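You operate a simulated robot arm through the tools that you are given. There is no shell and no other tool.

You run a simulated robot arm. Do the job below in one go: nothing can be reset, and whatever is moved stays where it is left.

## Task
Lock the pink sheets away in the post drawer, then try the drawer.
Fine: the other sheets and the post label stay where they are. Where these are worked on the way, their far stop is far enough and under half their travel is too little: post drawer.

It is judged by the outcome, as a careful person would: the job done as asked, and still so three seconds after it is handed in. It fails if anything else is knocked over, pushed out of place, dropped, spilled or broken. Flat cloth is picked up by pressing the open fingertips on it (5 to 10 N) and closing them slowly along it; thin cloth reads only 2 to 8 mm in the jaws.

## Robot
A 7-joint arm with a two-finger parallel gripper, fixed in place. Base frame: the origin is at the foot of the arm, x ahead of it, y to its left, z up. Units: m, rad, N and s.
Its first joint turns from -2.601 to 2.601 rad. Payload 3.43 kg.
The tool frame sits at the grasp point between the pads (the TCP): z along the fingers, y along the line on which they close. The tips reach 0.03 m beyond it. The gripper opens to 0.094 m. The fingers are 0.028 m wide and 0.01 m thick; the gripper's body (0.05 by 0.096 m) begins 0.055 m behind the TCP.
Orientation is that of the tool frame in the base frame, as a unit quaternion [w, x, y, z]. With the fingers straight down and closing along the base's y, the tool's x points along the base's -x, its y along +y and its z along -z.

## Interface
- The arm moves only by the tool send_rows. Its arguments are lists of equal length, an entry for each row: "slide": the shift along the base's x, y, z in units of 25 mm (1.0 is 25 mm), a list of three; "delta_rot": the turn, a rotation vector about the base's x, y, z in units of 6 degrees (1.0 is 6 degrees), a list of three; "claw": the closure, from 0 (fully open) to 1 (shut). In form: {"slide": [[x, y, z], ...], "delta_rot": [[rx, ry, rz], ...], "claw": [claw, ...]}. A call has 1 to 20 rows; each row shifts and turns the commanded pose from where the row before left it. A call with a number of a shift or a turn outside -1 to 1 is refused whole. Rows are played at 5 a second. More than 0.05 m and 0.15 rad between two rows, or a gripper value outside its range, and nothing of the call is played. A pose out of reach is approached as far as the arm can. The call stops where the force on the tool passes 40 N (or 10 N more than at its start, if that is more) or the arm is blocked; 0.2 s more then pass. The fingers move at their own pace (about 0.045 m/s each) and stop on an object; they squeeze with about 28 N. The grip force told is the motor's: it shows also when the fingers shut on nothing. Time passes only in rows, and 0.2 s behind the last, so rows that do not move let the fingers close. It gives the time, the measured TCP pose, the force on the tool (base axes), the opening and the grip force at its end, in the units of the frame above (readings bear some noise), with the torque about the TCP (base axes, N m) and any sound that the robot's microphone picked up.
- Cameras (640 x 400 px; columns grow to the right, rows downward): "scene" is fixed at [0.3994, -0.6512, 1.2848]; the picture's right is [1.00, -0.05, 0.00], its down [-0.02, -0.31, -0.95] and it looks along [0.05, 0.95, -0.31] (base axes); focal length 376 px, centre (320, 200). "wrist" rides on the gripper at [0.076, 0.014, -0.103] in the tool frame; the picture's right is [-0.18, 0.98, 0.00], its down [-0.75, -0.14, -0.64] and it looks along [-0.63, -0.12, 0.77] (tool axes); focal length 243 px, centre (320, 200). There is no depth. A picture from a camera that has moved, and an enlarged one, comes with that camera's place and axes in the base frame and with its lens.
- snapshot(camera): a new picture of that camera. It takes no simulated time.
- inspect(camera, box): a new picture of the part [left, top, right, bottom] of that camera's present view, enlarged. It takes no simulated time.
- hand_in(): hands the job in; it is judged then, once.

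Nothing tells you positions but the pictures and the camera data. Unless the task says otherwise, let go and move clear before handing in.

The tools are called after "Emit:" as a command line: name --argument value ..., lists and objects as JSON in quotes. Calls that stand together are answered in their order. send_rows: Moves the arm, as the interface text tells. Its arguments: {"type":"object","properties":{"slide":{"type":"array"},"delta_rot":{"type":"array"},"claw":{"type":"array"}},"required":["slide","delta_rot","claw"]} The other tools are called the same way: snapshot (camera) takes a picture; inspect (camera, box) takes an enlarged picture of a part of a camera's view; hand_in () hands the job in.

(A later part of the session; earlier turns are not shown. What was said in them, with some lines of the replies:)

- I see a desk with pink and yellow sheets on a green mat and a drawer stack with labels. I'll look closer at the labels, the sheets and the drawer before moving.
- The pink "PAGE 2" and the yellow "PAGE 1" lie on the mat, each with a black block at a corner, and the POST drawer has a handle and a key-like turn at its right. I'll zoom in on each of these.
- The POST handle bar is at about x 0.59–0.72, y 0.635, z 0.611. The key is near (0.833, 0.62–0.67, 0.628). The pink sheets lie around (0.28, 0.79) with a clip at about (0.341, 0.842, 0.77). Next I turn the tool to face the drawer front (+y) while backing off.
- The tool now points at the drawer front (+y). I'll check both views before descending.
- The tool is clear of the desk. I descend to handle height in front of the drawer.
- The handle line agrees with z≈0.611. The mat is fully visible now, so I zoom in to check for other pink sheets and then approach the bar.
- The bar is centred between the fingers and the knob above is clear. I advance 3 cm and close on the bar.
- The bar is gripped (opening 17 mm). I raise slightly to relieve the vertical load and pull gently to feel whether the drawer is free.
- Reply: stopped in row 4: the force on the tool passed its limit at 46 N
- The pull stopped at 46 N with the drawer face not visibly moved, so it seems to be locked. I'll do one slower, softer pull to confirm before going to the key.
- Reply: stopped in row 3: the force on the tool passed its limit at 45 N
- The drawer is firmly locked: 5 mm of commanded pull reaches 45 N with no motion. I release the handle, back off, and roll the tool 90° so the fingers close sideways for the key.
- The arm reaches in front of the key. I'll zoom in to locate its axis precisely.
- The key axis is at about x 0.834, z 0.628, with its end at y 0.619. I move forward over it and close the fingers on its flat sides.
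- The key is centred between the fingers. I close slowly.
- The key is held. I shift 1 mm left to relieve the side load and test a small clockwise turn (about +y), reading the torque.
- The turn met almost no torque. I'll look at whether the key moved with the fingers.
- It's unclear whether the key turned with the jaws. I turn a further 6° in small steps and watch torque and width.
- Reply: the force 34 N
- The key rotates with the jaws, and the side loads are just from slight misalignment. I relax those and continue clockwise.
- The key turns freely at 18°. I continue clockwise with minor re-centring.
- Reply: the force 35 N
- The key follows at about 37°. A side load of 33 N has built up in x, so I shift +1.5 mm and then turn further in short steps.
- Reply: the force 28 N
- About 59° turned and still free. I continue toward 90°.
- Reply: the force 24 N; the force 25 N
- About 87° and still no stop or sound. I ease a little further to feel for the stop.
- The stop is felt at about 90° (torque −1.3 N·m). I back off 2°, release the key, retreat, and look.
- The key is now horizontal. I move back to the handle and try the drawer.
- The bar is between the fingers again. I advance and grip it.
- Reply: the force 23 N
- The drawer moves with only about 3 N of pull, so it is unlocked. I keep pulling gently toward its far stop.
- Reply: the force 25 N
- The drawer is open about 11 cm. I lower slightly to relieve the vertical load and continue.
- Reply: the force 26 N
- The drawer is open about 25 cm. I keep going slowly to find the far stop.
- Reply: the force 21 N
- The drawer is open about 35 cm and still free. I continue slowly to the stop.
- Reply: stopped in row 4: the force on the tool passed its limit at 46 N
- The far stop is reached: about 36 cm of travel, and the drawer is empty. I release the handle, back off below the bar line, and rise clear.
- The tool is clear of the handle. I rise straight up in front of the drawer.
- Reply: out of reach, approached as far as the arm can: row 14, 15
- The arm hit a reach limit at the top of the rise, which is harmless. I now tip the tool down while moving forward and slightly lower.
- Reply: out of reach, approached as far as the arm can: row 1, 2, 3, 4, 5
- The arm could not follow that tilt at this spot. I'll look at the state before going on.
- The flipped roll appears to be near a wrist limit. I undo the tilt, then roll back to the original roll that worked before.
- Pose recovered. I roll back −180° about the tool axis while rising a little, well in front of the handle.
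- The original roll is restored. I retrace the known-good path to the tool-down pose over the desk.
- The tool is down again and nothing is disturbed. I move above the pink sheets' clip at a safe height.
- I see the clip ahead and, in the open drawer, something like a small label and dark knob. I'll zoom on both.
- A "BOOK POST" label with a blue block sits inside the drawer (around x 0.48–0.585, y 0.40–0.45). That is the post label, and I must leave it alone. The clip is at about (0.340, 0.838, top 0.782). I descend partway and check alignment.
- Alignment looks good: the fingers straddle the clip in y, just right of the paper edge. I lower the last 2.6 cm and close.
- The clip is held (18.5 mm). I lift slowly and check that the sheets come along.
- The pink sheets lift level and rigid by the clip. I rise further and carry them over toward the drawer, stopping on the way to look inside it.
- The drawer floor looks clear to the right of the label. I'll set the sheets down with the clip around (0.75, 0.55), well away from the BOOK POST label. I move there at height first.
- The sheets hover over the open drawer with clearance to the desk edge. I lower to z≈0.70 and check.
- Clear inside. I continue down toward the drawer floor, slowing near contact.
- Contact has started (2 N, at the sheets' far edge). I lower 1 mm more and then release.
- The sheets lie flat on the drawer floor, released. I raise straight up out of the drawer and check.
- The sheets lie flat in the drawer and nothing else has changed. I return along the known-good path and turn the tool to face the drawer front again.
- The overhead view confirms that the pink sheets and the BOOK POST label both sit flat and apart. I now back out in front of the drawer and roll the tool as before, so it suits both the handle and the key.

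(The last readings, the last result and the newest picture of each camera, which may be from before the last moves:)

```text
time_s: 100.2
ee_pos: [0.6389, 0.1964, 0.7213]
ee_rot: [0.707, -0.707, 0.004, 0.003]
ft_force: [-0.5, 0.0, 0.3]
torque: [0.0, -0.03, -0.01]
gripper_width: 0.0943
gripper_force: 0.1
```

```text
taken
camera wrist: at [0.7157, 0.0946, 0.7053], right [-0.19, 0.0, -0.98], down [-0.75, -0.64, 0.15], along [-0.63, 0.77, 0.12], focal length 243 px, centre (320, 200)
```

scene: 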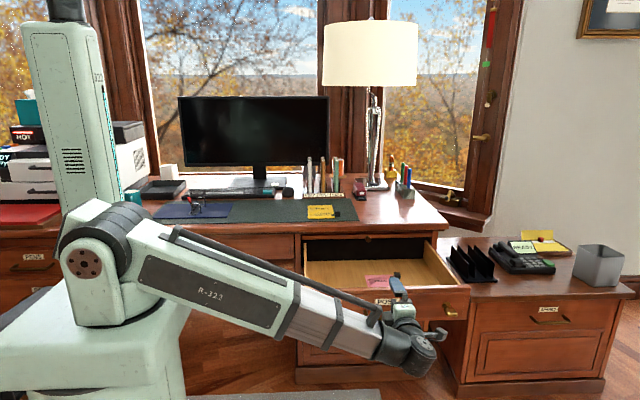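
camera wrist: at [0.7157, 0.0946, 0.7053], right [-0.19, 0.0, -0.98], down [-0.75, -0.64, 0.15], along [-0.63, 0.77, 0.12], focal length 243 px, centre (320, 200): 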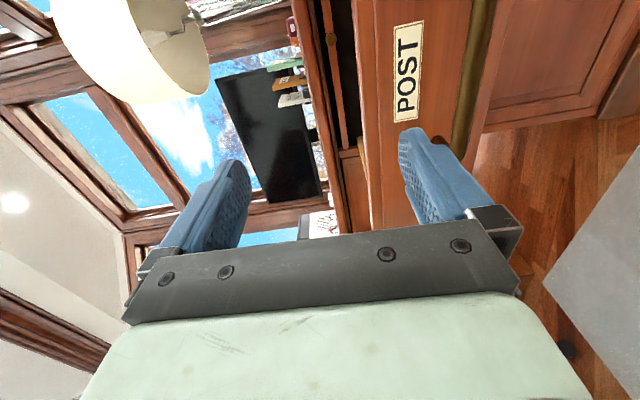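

I descend to handle height and advance onto the bar of the open drawer.

Emit:
send_rows --slide '[[0.1, 0, -0.6], [0.1, 0, -0.6], [0.1, 0, -0.6], [0.1, 0, -0.6], [0.1, 0, -0.6], [0.1, 0, -0.6], [0, 0, -0.64], [0, 0.5, 0], [0, 0.6, 0], [0, 0.6, 0], [0, 0.6, 0], [0, 0.5, 0]]' --delta_rot '[[0, 0, 0], [0, 0, 0], [0, 0, 0], [0, 0, 0], [0, 0, 0], [0, 0, 0], [0, 0, 0], [0, 0, 0], [0, 0, 0], [0, 0, 0], [0, 0, 0], [0, 0, 0]]' --claw '[0, 0, 0, 0, 0, 0, 0, 0, 0, 0, 0, 0]'

Emit:
snapshot --camera "wrist"

Emit:
inspect --camera "scene" --box '[330, 260, 490, 360]'

```text
time_s: 102.8
ee_pos: [0.6536, 0.2678, 0.6149]
ee_rot: [0.707, -0.707, 0.003, 0.002]
ft_force: [0.2, 0.2, -0.6]
torque: [0.02, 0.03, 0.01]
gripper_width: 0.0939
gripper_force: 0.0
```

```text
taken
camera wrist: at [0.7309, 0.1653, 0.5996], right [-0.19, 0.0, -0.98], down [-0.75, -0.64, 0.15], along [-0.63, 0.77, 0.12], focal length 243 px, centre (320, 200)
```

wrist: 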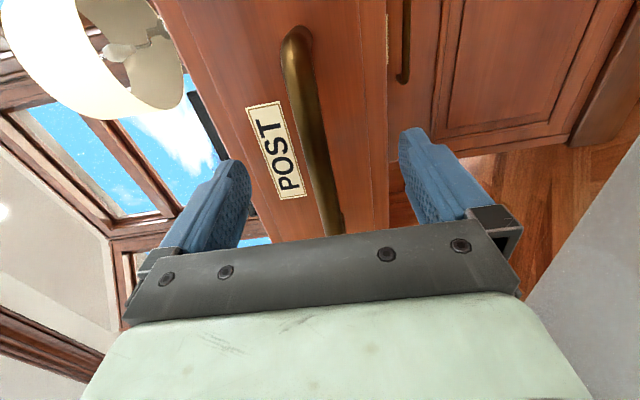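

```text
4.00 times, centred on (410, 310) of scene
camera zoom: at [0.3994, -0.6512, 1.2848], right [1.0, -0.05, 0.0], down [-0.02, -0.31, -0.95], along [0.05, 0.95, -0.31], focal length 1502 px, centre (-40, -240)
```

zoom: 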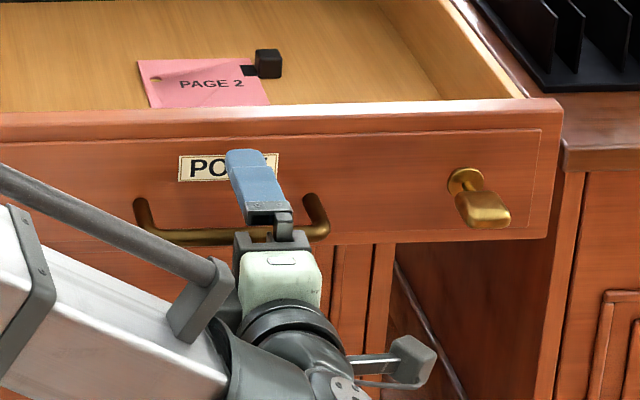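

The bar is between the fingers. I close on it and begin pushing the drawer in gently.

Emit:
send_rows --slide '[[0, 0, 0], [0, 0, 0], [0, 0, 0], [0, 0, 0], [0, 0, 0], [0, 0, 0], [0, 0.1, 0], [0, 0.2, 0], [0, 0.3, 0], [0, 0.3, 0]]' --delta_rot '[[0, 0, 0], [0, 0, 0], [0, 0, 0], [0, 0, 0], [0, 0, 0], [0, 0, 0], [0, 0, 0], [0, 0, 0], [0, 0, 0], [0, 0, 0]]' --claw '[0.4, 0.7, 1, 1, 1, 1, 1, 1, 1, 1]'

```text
time_s: 105.0
ee_pos: [0.6533, 0.2897, 0.6129]
ee_rot: [-0.707, 0.708, -0.003, -0.002]
ft_force: [-3.4, -3.1, -22.8]
torque: [-0.05, -1.32, -0.57]
gripper_width: 0.0127
gripper_force: 45.2
```

Emit:
send_rows --slide '[[0, 0.3, -0.04], [0, 0.4, 0], [0, 0.4, 0], [0, 0.4, 0], [0, 0.4, 0], [0, 0.4, 0], [0, 0.4, 0], [0, 0.4, 0]]' --delta_rot '[[0, 0, 0], [0, 0, 0], [0, 0, 0], [0, 0, 0], [0, 0, 0], [0, 0, 0], [0, 0, 0], [0, 0, 0]]' --claw '[1, 1, 1, 1, 1, 1, 1, 1]'

Emit:
send_rows --slide '[[0, 0.3, 0], [0, 0.4, 0], [0, 0.4, 0], [0, 0.4, 0], [0, 0.4, 0], [0, 0.4, 0], [0, 0.4, 0], [0, 0.4, 0]]' --delta_rot '[[0, 0, 0], [0, 0, 0], [0, 0, 0], [0, 0, 0], [0, 0, 0], [0, 0, 0], [0, 0, 0], [0, 0, 0]]' --claw '[1, 1, 1, 1, 1, 1, 1, 1]'

Emit:
inspect --camera "scene" --box '[295, 220, 487, 340]'

```text
time_s: 106.8
ee_pos: [0.6532, 0.3672, 0.613]
ee_rot: [-0.707, 0.707, -0.003, -0.002]
ft_force: [-3.9, -3.9, -13.6]
torque: [-0.17, -0.89, 1.15]
gripper_width: 0.0127
gripper_force: 45.0
```

```text
time_s: 108.6
ee_pos: [0.6536, 0.4444, 0.6145]
ee_rot: [-0.707, 0.707, -0.004, -0.001]
ft_force: [8.6, -2.5, -16.4]
torque: [-0.23, -0.86, 1.26]
gripper_width: 0.0126
gripper_force: 45.5
```

```text
3.33 times, centred on (391, 280) of scene
camera zoom: at [0.3994, -0.6512, 1.2848], right [1.0, -0.05, 0.0], down [-0.02, -0.31, -0.95], along [0.05, 0.95, -0.31], focal length 1252 px, centre (83, -67)
```

zoom: 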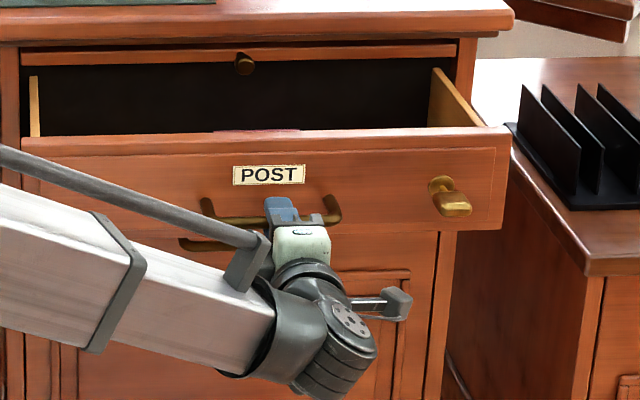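

The drawer is half in and moving smoothly. I continue.

Emit:
send_rows --slide '[[0.02, 0.3, -0.02], [0, 0.4, 0], [0, 0.4, 0], [0, 0.4, 0], [0, 0.4, 0], [0, 0.4, 0], [0, 0.4, 0], [0, 0.4, 0]]' --delta_rot '[[0, 0, 0], [0, 0, 0], [0, 0, 0], [0, 0, 0], [0, 0, 0], [0, 0, 0], [0, 0, 0], [0, 0, 0]]' --claw '[1, 1, 1, 1, 1, 1, 1, 1]'

Emit:
send_rows --slide '[[0, 0.3, 0], [0, 0.4, 0], [0, 0.4, 0], [0, 0.4, 0], [0, 0.4, 0], [0, 0.4, 0], [0, 0.4, 0], [0, 0.3, 0]]' --delta_rot '[[0, 0, 0], [0, 0, 0], [0, 0, 0], [0, 0, 0], [0, 0, 0], [0, 0, 0], [0, 0, 0], [0, 0, 0]]' --claw '[1, 1, 1, 1, 1, 1, 1, 1]'

Emit:
inspect --camera "scene" --box '[295, 220, 487, 340]'

```text
time_s: 110.4
ee_pos: [0.6539, 0.5218, 0.6134]
ee_rot: [-0.707, 0.707, -0.003, -0.002]
ft_force: [2.7, -3.8, -4.6]
torque: [-0.01, -0.86, -0.67]
gripper_width: 0.0128
gripper_force: 45.2
```

```text
time_s: 112.2
ee_pos: [0.6541, 0.5972, 0.6131]
ee_rot: [0.707, -0.707, 0.003, 0.002]
ft_force: [3.8, -1.5, -4.1]
torque: [-0.08, -0.87, 1.07]
gripper_width: 0.0125
gripper_force: 45.0
```

```text
3.33 times, centred on (391, 280) of scene
camera zoom: at [0.3994, -0.6512, 1.2848], right [1.0, -0.05, 0.0], down [-0.02, -0.31, -0.95], along [0.05, 0.95, -0.31], focal length 1252 px, centre (83, -67)
```

zoom: 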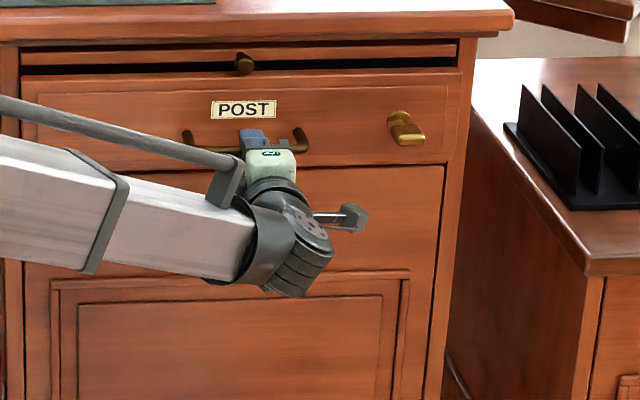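

A few centimetres remain. I push slowly until the closed stop is felt.

Emit:
send_rows --slide '[[0, 0.2, 0], [0, 0.2, 0], [0, 0.2, 0], [0, 0.2, 0], [0, 0.15, 0], [0, 0.15, 0], [0, 0.15, 0], [0, 0.15, 0], [0, 0.15, 0], [0, 0.15, 0], [0, 0.15, 0]]' --delta_rot '[[0, 0, 0], [0, 0, 0], [0, 0, 0], [0, 0, 0], [0, 0, 0], [0, 0, 0], [0, 0, 0], [0, 0, 0], [0, 0, 0], [0, 0, 0], [0, 0, 0]]' --claw '[1, 1, 1, 1, 1, 1, 1, 1, 1, 1, 1]'

Emit:
inspect --camera "scene" --box '[290, 220, 450, 320]'

```text
time_s: 113.9
ee_pos: [0.6539, 0.6262, 0.6116]
ee_rot: [-0.706, 0.708, -0.004, 0.0]
ft_force: [2.9, -9.4, 2.7]
torque: [0.02, -0.55, 0.77]
gripper_width: 0.0128
gripper_force: 44.6
stopped in row 8: the force on the tool passed its limit at 48 N (the readings are from after the stop); the commanded pose is now the measured one
```

```text
4.00 times, centred on (370, 270) of scene
camera zoom: at [0.3994, -0.6512, 1.2848], right [1.0, -0.05, 0.0], down [-0.02, -0.31, -0.95], along [0.05, 0.95, -0.31], focal length 1502 px, centre (120, -80)
```

zoom: 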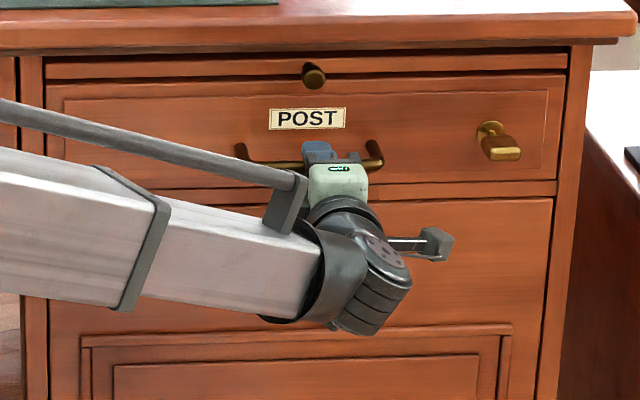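

The drawer is fully home: the label is back at its original picture position. I release the handle, back off, and go to the key.

Emit:
send_rows --slide '[[0, -0.02, 0], [0, 0, 0], [0, 0, 0], [0, 0, 0], [0, 0, 0], [0, -0.8, 0], [0, -0.8, 0], [0, -0.8, 0], [0, -0.8, 0]]' --delta_rot '[[0, 0, 0], [0, 0, 0], [0, 0, 0], [0, 0, 0], [0, 0, 0], [0, 0, 0], [0, 0, 0], [0, 0, 0], [0, 0, 0]]' --claw '[0.5, 0, 0, 0, 0, 0, 0, 0, 0]'

Emit:
send_rows --slide '[[0.8, 0, 0.06], [0.8, 0, 0.06], [0.8, 0, 0.06], [0.8, 0, 0.06], [0.8, 0, 0.06], [0.8, 0, 0.06], [0.8, 0, 0.06], [0.8, 0, 0.06], [0.8, 0, 0.06], [0, 0, 0]]' --delta_rot '[[0, 0, 0], [0, 0, 0], [0, 0, 0], [0, 0, 0], [0, 0, 0], [0, 0, 0], [0, 0, 0], [0, 0, 0], [0, 0, 0], [0, 0, 0]]' --claw '[0, 0, 0, 0, 0, 0, 0, 0, 0, 0]'

Emit:
inspect --camera "scene" --box '[290, 220, 450, 320]'

Emit:
snapshot --camera "wrist"

```text
time_s: 115.9
ee_pos: [0.6549, 0.5456, 0.613]
ee_rot: [-0.706, 0.708, -0.003, -0.002]
ft_force: [0.5, -1.1, 0.2]
torque: [-0.01, 0.02, 0.04]
gripper_width: 0.0939
gripper_force: 0.1
```

```text
time_s: 118.1
ee_pos: [0.8332, 0.5461, 0.6263]
ee_rot: [-0.707, 0.708, -0.004, -0.001]
ft_force: [-0.7, 0.1, 0.3]
torque: [0.01, 0.0, 0.01]
gripper_width: 0.0941
gripper_force: 0.1
```

```text
4.00 times, centred on (370, 270) of scene
camera zoom: at [0.3994, -0.6512, 1.2848], right [1.0, -0.05, 0.0], down [-0.02, -0.31, -0.95], along [0.05, 0.95, -0.31], focal length 1502 px, centre (120, -80)
```

zoom: 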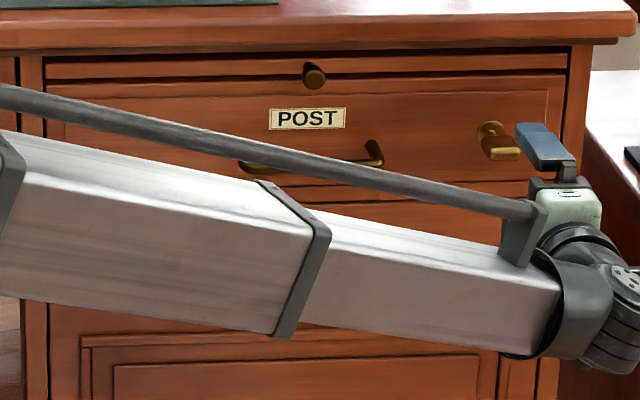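

```text
taken
camera wrist: at [0.9101, 0.4436, 0.6114], right [-0.19, 0.0, -0.98], down [-0.76, -0.64, 0.15], along [-0.63, 0.77, 0.12], focal length 243 px, centre (320, 200)
```

wrist: 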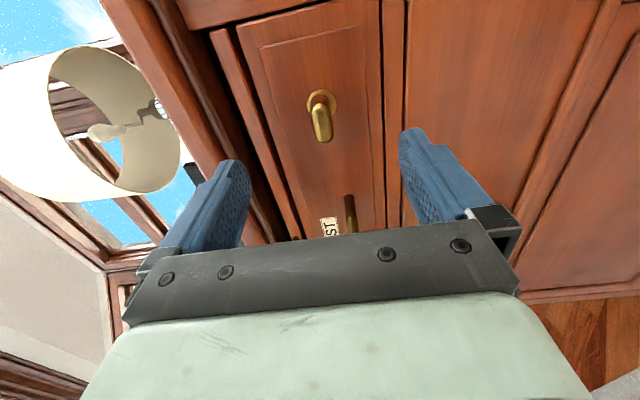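

The drawer stayed closed. I advance onto the horizontal key and close on it.

Emit:
send_rows --slide '[[0.03, 0.7, -0.02], [0, 0.7, 0], [0, 0.7, 0], [0, 0.6, 0], [0, 0.45, 0], [0, 0, 0], [0, 0, 0], [0, 0, 0], [0, 0, 0], [0, 0, 0], [0, 0, 0], [0, 0, 0]]' --delta_rot '[[0, 0, 0], [0, 0, 0], [0, 0, 0], [0, 0, 0], [0, 0, 0], [0, 0, 0], [0, 0, 0], [0, 0, 0], [0, 0, 0], [0, 0, 0], [0, 0, 0], [0, 0, 0]]' --claw '[0, 0, 0, 0, 0, 0.4, 0.6, 0.75, 0.9, 1, 1, 1]'

Emit:
inspect --camera "wrist" --box '[240, 100, 400, 240]'

```text
time_s: 120.7
ee_pos: [0.8347, 0.6237, 0.6248]
ee_rot: [-0.706, 0.708, -0.004, -0.002]
ft_force: [0.0, 1.5, 1.4]
torque: [-0.05, -0.39, 0.07]
gripper_width: 0.0203
gripper_force: 44.3
```

```text
2.86 times, centred on (320, 170) of wrist
camera zoom: at [0.9114, 0.5227, 0.6098], right [-0.19, 0.0, -0.98], down [-0.76, -0.64, 0.15], along [-0.63, 0.77, 0.12], focal length 693 px, centre (320, 286)
```

zoom: 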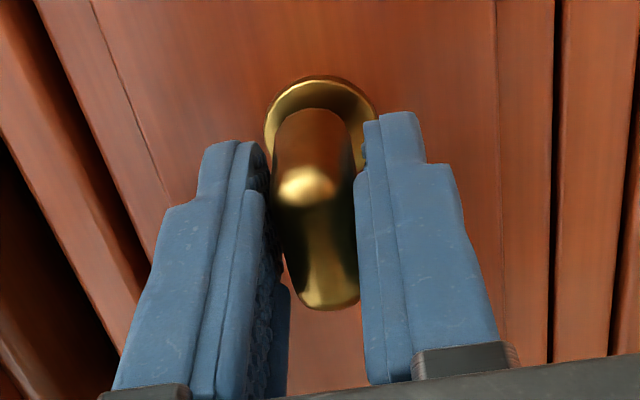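

The key is gripped with nearly zero side load. I turn it back counter-clockwise in small steps.

Emit:
send_rows --slide '[[0, 0, 0], [0, 0, 0], [0, 0, 0], [0, 0, 0]]' --delta_rot '[[0, -0.6, 0], [0, -0.6, 0], [0, -0.6, 0], [0, -0.6, 0]]' --claw '[1, 1, 1, 1]'

```text
time_s: 121.7
ee_pos: [0.8339, 0.6245, 0.6258]
ee_rot: [0.702, -0.702, -0.086, -0.088]
ft_force: [2.0, -1.4, -1.0]
torque: [-0.04, 0.0, 0.3]
gripper_width: 0.0201
gripper_force: 45.2
```

Emit:
send_rows --slide '[[0, 0, 0], [0, 0, 0], [0, 0, 0], [0, 0, 0], [0, 0, 0]]' --delta_rot '[[0, -0.7, 0], [0, -0.7, 0], [0, -0.7, 0], [0, -0.7, 0], [0, -0.7, 0]]' --claw '[1, 1, 1, 1, 1]'

```text
time_s: 122.9
ee_pos: [0.8342, 0.6246, 0.6257]
ee_rot: [0.675, -0.674, -0.212, -0.214]
ft_force: [-6.6, 0.8, -1.5]
torque: [0.63, 0.01, -1.01]
gripper_width: 0.0205
gripper_force: 45.0
```

The turn is smooth, with about 55° remaining to vertical. I continue.

Emit:
send_rows --slide '[[-0.01, 0, 0], [0, 0, 0], [0, 0, 0], [0, 0, 0], [0, 0, 0]]' --delta_rot '[[0, -0.7, 0], [0, -0.7, 0], [0, -0.7, 0], [0, -0.7, 0], [0, -0.7, 0]]' --claw '[1, 1, 1, 1, 1]'

Emit:
inspect --camera "wrist" --box '[240, 100, 400, 240]'

```text
time_s: 124.1
ee_pos: [0.8342, 0.6248, 0.6262]
ee_rot: [-0.624, 0.624, 0.331, 0.334]
ft_force: [-8.1, 0.2, -0.8]
torque: [-0.3, 0.01, 0.38]
gripper_width: 0.0205
gripper_force: 45.1
```

```text
2.86 times, centred on (320, 170) of wrist
camera zoom: at [0.8891, 0.5227, 0.6807], right [0.71, 0.0, -0.7], down [-0.54, -0.64, -0.55], along [-0.45, 0.77, -0.46], focal length 693 px, centre (320, 286)
```

zoom: 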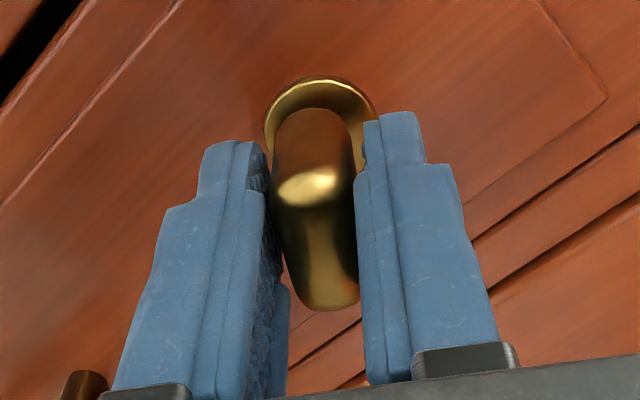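

Emit:
send_rows --slide '[[-0.02, 0, 0], [0, 0, 0], [0, 0, 0], [0, 0, 0], [0, 0, 0]]' --delta_rot '[[0, -0.7, 0], [0, -0.7, 0], [0, -0.7, 0], [0, -0.7, 0], [0, -0.7, 0]]' --claw '[1, 1, 1, 1, 1]'

Emit:
send_rows --slide '[[-0.01, 0, 0], [0, 0, 0], [0, 0, 0], [0, 0, 0]]' --delta_rot '[[0, -0.5, 0], [0, -0.5, 0], [0, -0.5, 0], [0, -0.4, 0]]' --claw '[1, 1, 1, 1]'

```text
time_s: 125.3
ee_pos: [0.834, 0.6257, 0.6273]
ee_rot: [0.554, -0.552, -0.44, -0.442]
ft_force: [-5.1, -1.9, 5.0]
torque: [0.14, -0.02, -0.11]
gripper_width: 0.0203
gripper_force: 45.4
```

```text
time_s: 126.3
ee_pos: [0.8323, 0.6245, 0.6263]
ee_rot: [0.508, -0.505, -0.493, -0.494]
ft_force: [-12.6, -1.0, 2.9]
torque: [1.09, -0.02, -0.11]
gripper_width: 0.0201
gripper_force: 45.4
```

About 1.5° from vertical. I nudge on gently to feel the locked stop.

Emit:
send_rows --slide '[[-0.02, 0, 0], [0, 0, 0], [0, 0, 0]]' --delta_rot '[[0, -0.25, 0], [0, -0.25, 0], [0, -0.15, 0]]' --claw '[1, 1, 1]'

```text
time_s: 127.1
ee_pos: [0.8332, 0.6243, 0.6267]
ee_rot: [-0.491, 0.489, 0.509, 0.511]
ft_force: [-10.7, 1.8, 3.4]
torque: [0.21, 1.3, 0.02]
gripper_width: 0.0208
gripper_force: 45.0
```

The locked stop is felt (torque 1.3 N·m just past vertical). I ease back, release the key, retreat and check it.

Emit:
send_rows --slide '[[0, 0, 0], [0, 0, 0], [0, 0, 0], [0, 0, 0], [0, 0, 0], [0, 0, 0], [0, -0.7, 0], [0, -0.8, 0], [0, -0.8, 0], [0, -0.8, 0]]' --delta_rot '[[0, 0.35, 0], [0, 0, 0], [0, 0, 0], [0, 0, 0], [0, 0, 0], [0, 0, 0], [0, 0, 0], [0, 0, 0], [0, 0, 0], [0, 0, 0]]' --claw '[1, 0.5, 0, 0, 0, 0, 0, 0, 0, 0]'

Emit:
snapshot --camera "wrist"

Emit:
inspect --camera "scene" --box '[290, 220, 450, 320]'

```text
time_s: 129.3
ee_pos: [0.8332, 0.5465, 0.6266]
ee_rot: [-0.5, 0.498, 0.5, 0.502]
ft_force: [0.7, 1.0, 0.0]
torque: [-0.01, 0.01, 0.01]
gripper_width: 0.0942
gripper_force: 0.1
```

```text
taken
camera wrist: at [0.8478, 0.4443, 0.7015], right [0.98, 0.0, -0.18], down [-0.14, -0.64, -0.76], along [-0.12, 0.77, -0.63], focal length 243 px, centre (320, 200)
```

wrist: 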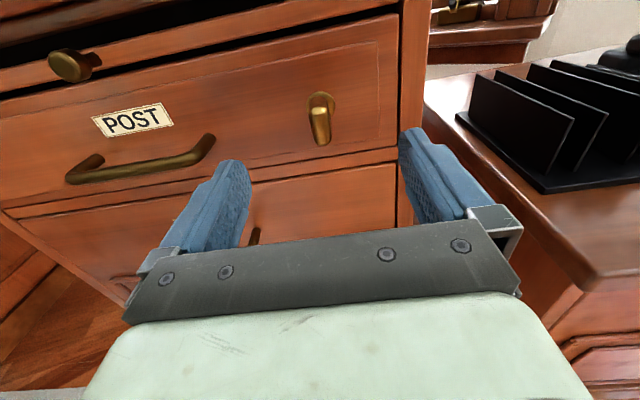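

```text
4.00 times, centred on (370, 270) of scene
camera zoom: at [0.3994, -0.6512, 1.2848], right [1.0, -0.05, 0.0], down [-0.02, -0.31, -0.95], along [0.05, 0.95, -0.31], focal length 1502 px, centre (120, -80)
```

zoom: 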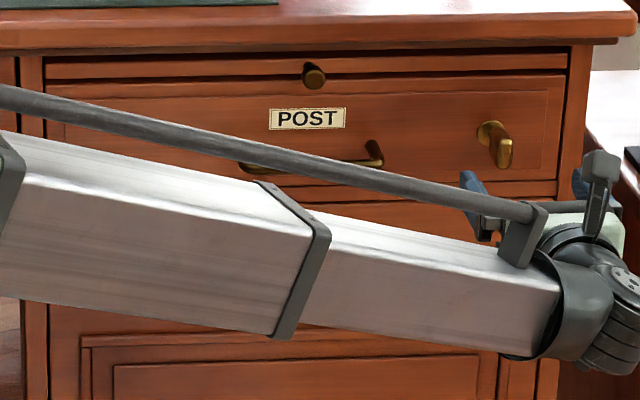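

The key is vertical again. I roll back to the first handle orientation and move to the handle to try the drawer.

Emit:
send_rows --slide '[[-0.48, 0, -0.03], [-0.48, 0, -0.03], [-0.48, 0, -0.03], [-0.48, 0, -0.03], [-0.48, 0, -0.03], [-0.48, 0, -0.03], [-0.48, 0, -0.03], [-0.48, 0, -0.03], [-0.48, 0, -0.03], [-0.48, 0, -0.03], [-0.48, 0, -0.03], [-0.48, 0, -0.03], [-0.48, 0, -0.03], [-0.48, 0, -0.03], [-0.48, 0, -0.03]]' --delta_rot '[[0, -1, 0], [0, -1, 0], [0, -1, 0], [0, -1, 0], [0, -1, 0], [0, -1, 0], [0, -1, 0], [0, -1, 0], [0, -1, 0], [0, -1, 0], [0, -1, 0], [0, -1, 0], [0, -1, 0], [0, -1, 0], [0, -1, 0]]' --claw '[0, 0, 0, 0, 0, 0, 0, 0, 0, 0, 0, 0, 0, 0, 0]'

Emit:
snapshot --camera "wrist"

```text
time_s: 132.5
ee_pos: [0.6523, 0.5477, 0.6141]
ee_rot: [0.001, -0.004, 0.706, 0.708]
ft_force: [0.3, 0.1, 0.7]
torque: [-0.01, -0.02, 0.01]
gripper_width: 0.0939
gripper_force: 0.0
```

```text
taken
camera wrist: at [0.578, 0.4452, 0.6275], right [0.18, 0.0, 0.98], down [0.76, -0.64, -0.14], along [0.63, 0.77, -0.11], focal length 243 px, centre (320, 200)
```

wrist: 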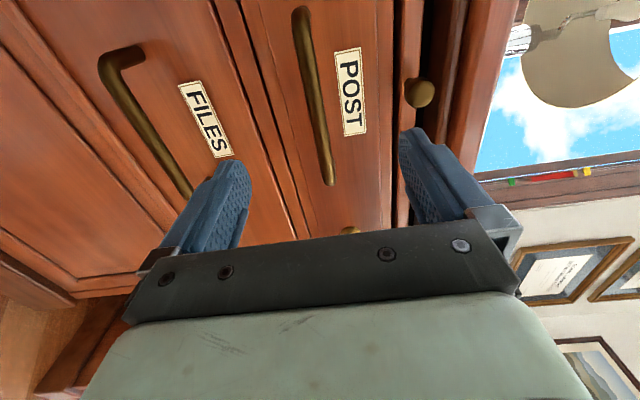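

The handle is centred between the fingers. I advance, grip it, and give it a gentle tug.

Emit:
send_rows --slide '[[0, 0.8, 0], [0, 0.8, 0], [0, 0.7, 0], [0, 0.6, 0], [0, 0.4, 0], [0, 0, 0], [0, 0, 0], [0, 0, 0], [0, 0, 0], [0, 0, 0], [0, 0, 0]]' --delta_rot '[[0, 0, 0], [0, 0, 0], [0, 0, 0], [0, 0, 0], [0, 0, 0], [0, 0, 0], [0, 0, 0], [0, 0, 0], [0, 0, 0], [0, 0, 0], [0, 0, 0]]' --claw '[0, 0, 0, 0, 0, 0.4, 0.7, 1, 1, 1, 1]'

Emit:
send_rows --slide '[[0, -0.1, 0], [0, -0.1, 0], [0, -0.1, 0], [0, -0.1, 0], [0, -0.2, 0], [0, -0.2, 0]]' --delta_rot '[[0, 0, 0], [0, 0, 0], [0, 0, 0], [0, 0, 0], [0, 0, 0], [0, 0, 0]]' --claw '[1, 1, 1, 1, 1, 1]'

Emit:
inspect --camera "scene" --box '[290, 220, 450, 320]'

```text
time_s: 134.9
ee_pos: [0.6523, 0.6304, 0.613]
ee_rot: [0.0, -0.002, 0.708, 0.707]
ft_force: [-1.6, -1.8, -10.8]
torque: [-0.02, 0.26, -0.11]
gripper_width: 0.017
gripper_force: 40.8
```

```text
time_s: 136.0
ee_pos: [0.6537, 0.6234, 0.6134]
ee_rot: [-0.001, -0.004, 0.707, 0.708]
ft_force: [0.2, 9.6, -3.9]
torque: [0.0, 0.33, -0.41]
gripper_width: 0.0125
gripper_force: 44.9
stopped in row 5: the force on the tool passed its limit at 46 N (the readings are from after the stop); the commanded pose is now the measured one
```

```text
4.00 times, centred on (370, 270) of scene
camera zoom: at [0.3994, -0.6512, 1.2848], right [1.0, -0.05, 0.0], down [-0.02, -0.31, -0.95], along [0.05, 0.95, -0.31], focal length 1502 px, centre (120, -80)
```

zoom: 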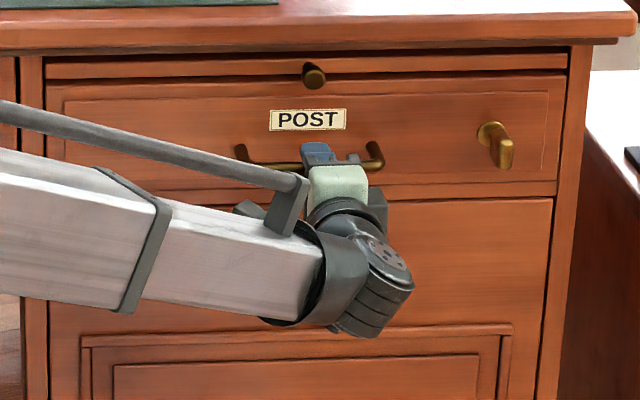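

The drawer held against a 46 N pull, so it is locked. I release the handle and move clear.

Emit:
send_rows --slide '[[0, 0.05, 0], [0, 0, 0], [0, 0, 0], [0, 0, 0], [0, 0, 0], [0, -0.8, 0], [0, -0.8, 0], [0, -0.8, 0], [0, -0.8, 0], [0, -0.8, 0], [0, -0.8, 0], [0, -0.8, 0], [0, -0.8, 0]]' --delta_rot '[[0, 0, 0], [0, 0, 0], [0, 0, 0], [0, 0, 0], [0, 0, 0], [0, 0, 0], [0, 0, 0], [0, 0, 0], [0, 0, 0], [0, 0, 0], [0, 0, 0], [0, 0, 0], [0, 0, 0]]' --claw '[0.5, 0, 0, 0, 0, 0, 0, 0, 0, 0, 0, 0, 0]'

Emit:
send_rows --slide '[[0, -0.1, 0.85], [0, -0.1, 0.85], [0, -0.1, 0.85], [0, -0.1, 0.85], [0, -0.1, 0.85], [0, -0.1, 0.85], [0, -0.1, 0.85], [0, -0.1, 0.85], [0, -0.1, 0.85], [0, -0.1, 0.85], [0, -0.1, 0.85]]' --delta_rot '[[0, 0, 0], [0, 0, 0], [0, 0, 0], [0, 0, 0], [0, 0, 0], [0, 0, 0], [0, 0, 0], [0, 0, 0], [0, 0, 0], [0, 0, 0], [0, 0, 0]]' --claw '[0, 0, 0, 0, 0, 0, 0, 0, 0, 0, 0]'

Emit:
snapshot --camera "scene"

Emit:
snapshot --camera "wrist"

```text
time_s: 138.8
ee_pos: [0.6518, 0.4631, 0.6141]
ee_rot: [-0.002, -0.003, 0.707, 0.707]
ft_force: [0.1, -0.3, 0.3]
torque: [0.02, -0.03, 0.0]
gripper_width: 0.094
gripper_force: 0.0
```

```text
time_s: 141.2
ee_pos: [0.6545, 0.4366, 0.8465]
ee_rot: [-0.001, -0.003, 0.706, 0.708]
ft_force: [0.3, 0.8, -0.3]
torque: [-0.02, 0.0, 0.0]
gripper_width: 0.0939
gripper_force: 0.1
```

```text
taken
```

scene: 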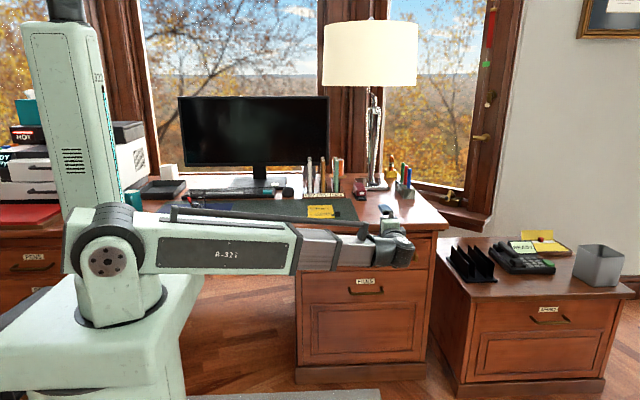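

```text
taken
camera wrist: at [0.5793, 0.3342, 0.8599], right [0.18, 0.0, 0.98], down [0.76, -0.64, -0.14], along [0.63, 0.77, -0.11], focal length 243 px, centre (320, 200)
```

wrist: 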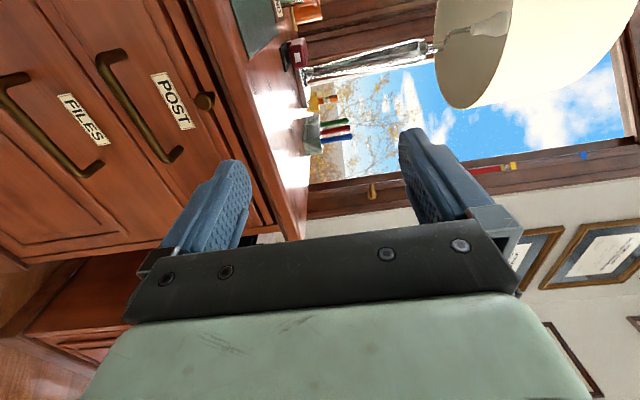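

I return to the start pose so the drawer and key can be seen unobstructed for a final check.

Emit:
send_rows --slide '[[-0.1, -0.8, 0.8], [-0.1, -0.9, 0.8], [-0.1, -0.9, 0.8], [-0.2, 0.5, 0.2], [-0.2, 0.5, 0.2], [-0.2, 0.5, 0.2], [-0.2, 0.5, 0.2], [-0.2, 0.5, 0.2], [-0.2, 0.5, 0.2], [-0.2, 0.5, 0.2], [-0.2, 0.5, 0.2], [-0.2, 0.5, 0.2], [-0.2, 0.5, 0.2], [-0.2, 0.5, 0.2], [-0.2, 0.5, 0.2], [-0.2, 0.5, 0.2], [-0.2, 0.5, 0.2], [-0.2, 0.5, 0.2]]' --delta_rot '[[0, 0, 0], [0, 0, 0], [0, 0, 0], [-1, 0, 0], [-1, 0, 0], [-1, 0, 0], [-1, 0, 0], [-1, 0, 0], [-1, 0, 0], [-1, 0, 0], [-1, 0, 0], [-1, 0, 0], [-1, 0, 0], [-1, 0, 0], [-1, 0, 0], [-1, 0, 0], [-1, 0, 0], [-1, 0, 0]]' --claw '[0, 0, 0, 0, 0, 0, 0, 0, 0, 0, 0, 0, 0, 0, 0, 0, 0, 0]'

Emit:
snapshot --camera "scene"

Emit:
inspect --camera "scene" --box '[290, 220, 450, 320]'

Emit:
inspect --camera "scene" --box '[210, 150, 370, 250]'

```text
time_s: 145.0
ee_pos: [0.5697, 0.5591, 0.9831]
ee_rot: [-0.002, -0.002, 1.0, 0.0]
ft_force: [-0.7, 0.6, 0.3]
torque: [0.04, -0.03, 0.0]
gripper_width: 0.0943
gripper_force: 0.0
```

```text
taken
```

scene: 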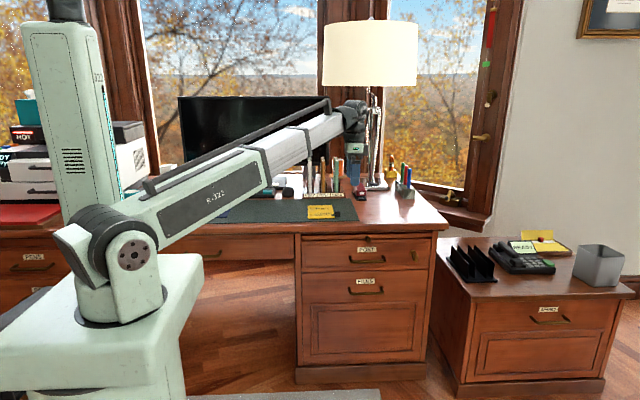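

```text
4.00 times, centred on (370, 270) of scene
camera zoom: at [0.3994, -0.6512, 1.2848], right [1.0, -0.05, 0.0], down [-0.02, -0.31, -0.95], along [0.05, 0.95, -0.31], focal length 1502 px, centre (120, -80)
```

zoom: 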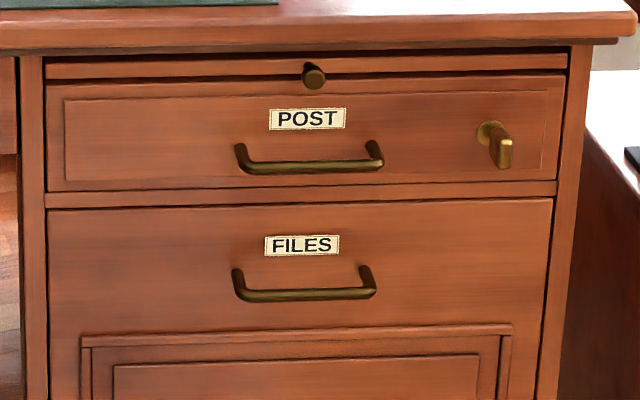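

```text
4.00 times, centred on (290, 200) of scene
camera zoom: at [0.3994, -0.6512, 1.2848], right [1.0, -0.05, 0.0], down [-0.02, -0.31, -0.95], along [0.05, 0.95, -0.31], focal length 1502 px, centre (440, 200)
```

zoom: 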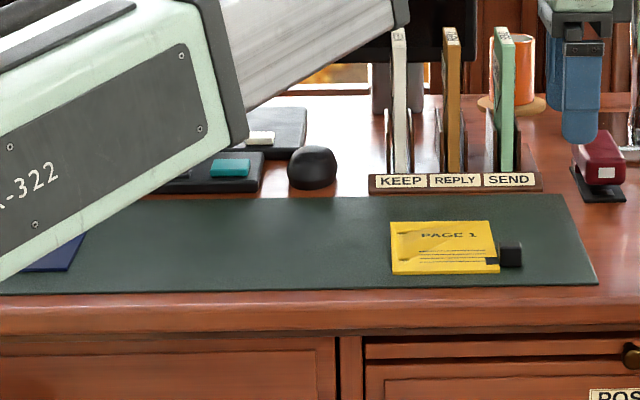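

The POST drawer is closed with its key back at vertical, and it held when tugged at 46 N. The pink sheets are inside, and the yellow sheet and everything else on the desk are where they were. The arm is clear, so I hand the job in.

Emit:
hand_in

```text
The job is handed in.
```

The pink sheets are locked in the post drawer, and the drawer held when I tried it with a pull of about 46 N.

- **Drawer:** It was locked to begin with, so I turned the key a quarter turn to open it and pulled it to its far stop, about 36 cm. After putting the sheets in, I closed it and turned the key back.
- **Pink sheets:** They were lying flat on the drawer floor when last seen, before I closed it. They were to the right of the "BOOK POST" label and not touching it.
- **Left in place:** The yellow sheet and the rest of the desk look the same as at the start. The "BOOK POST" label was still in its place when I last saw it, before closing.

The arm is back at its starting pose, clear of the desk, and the job is handed in.
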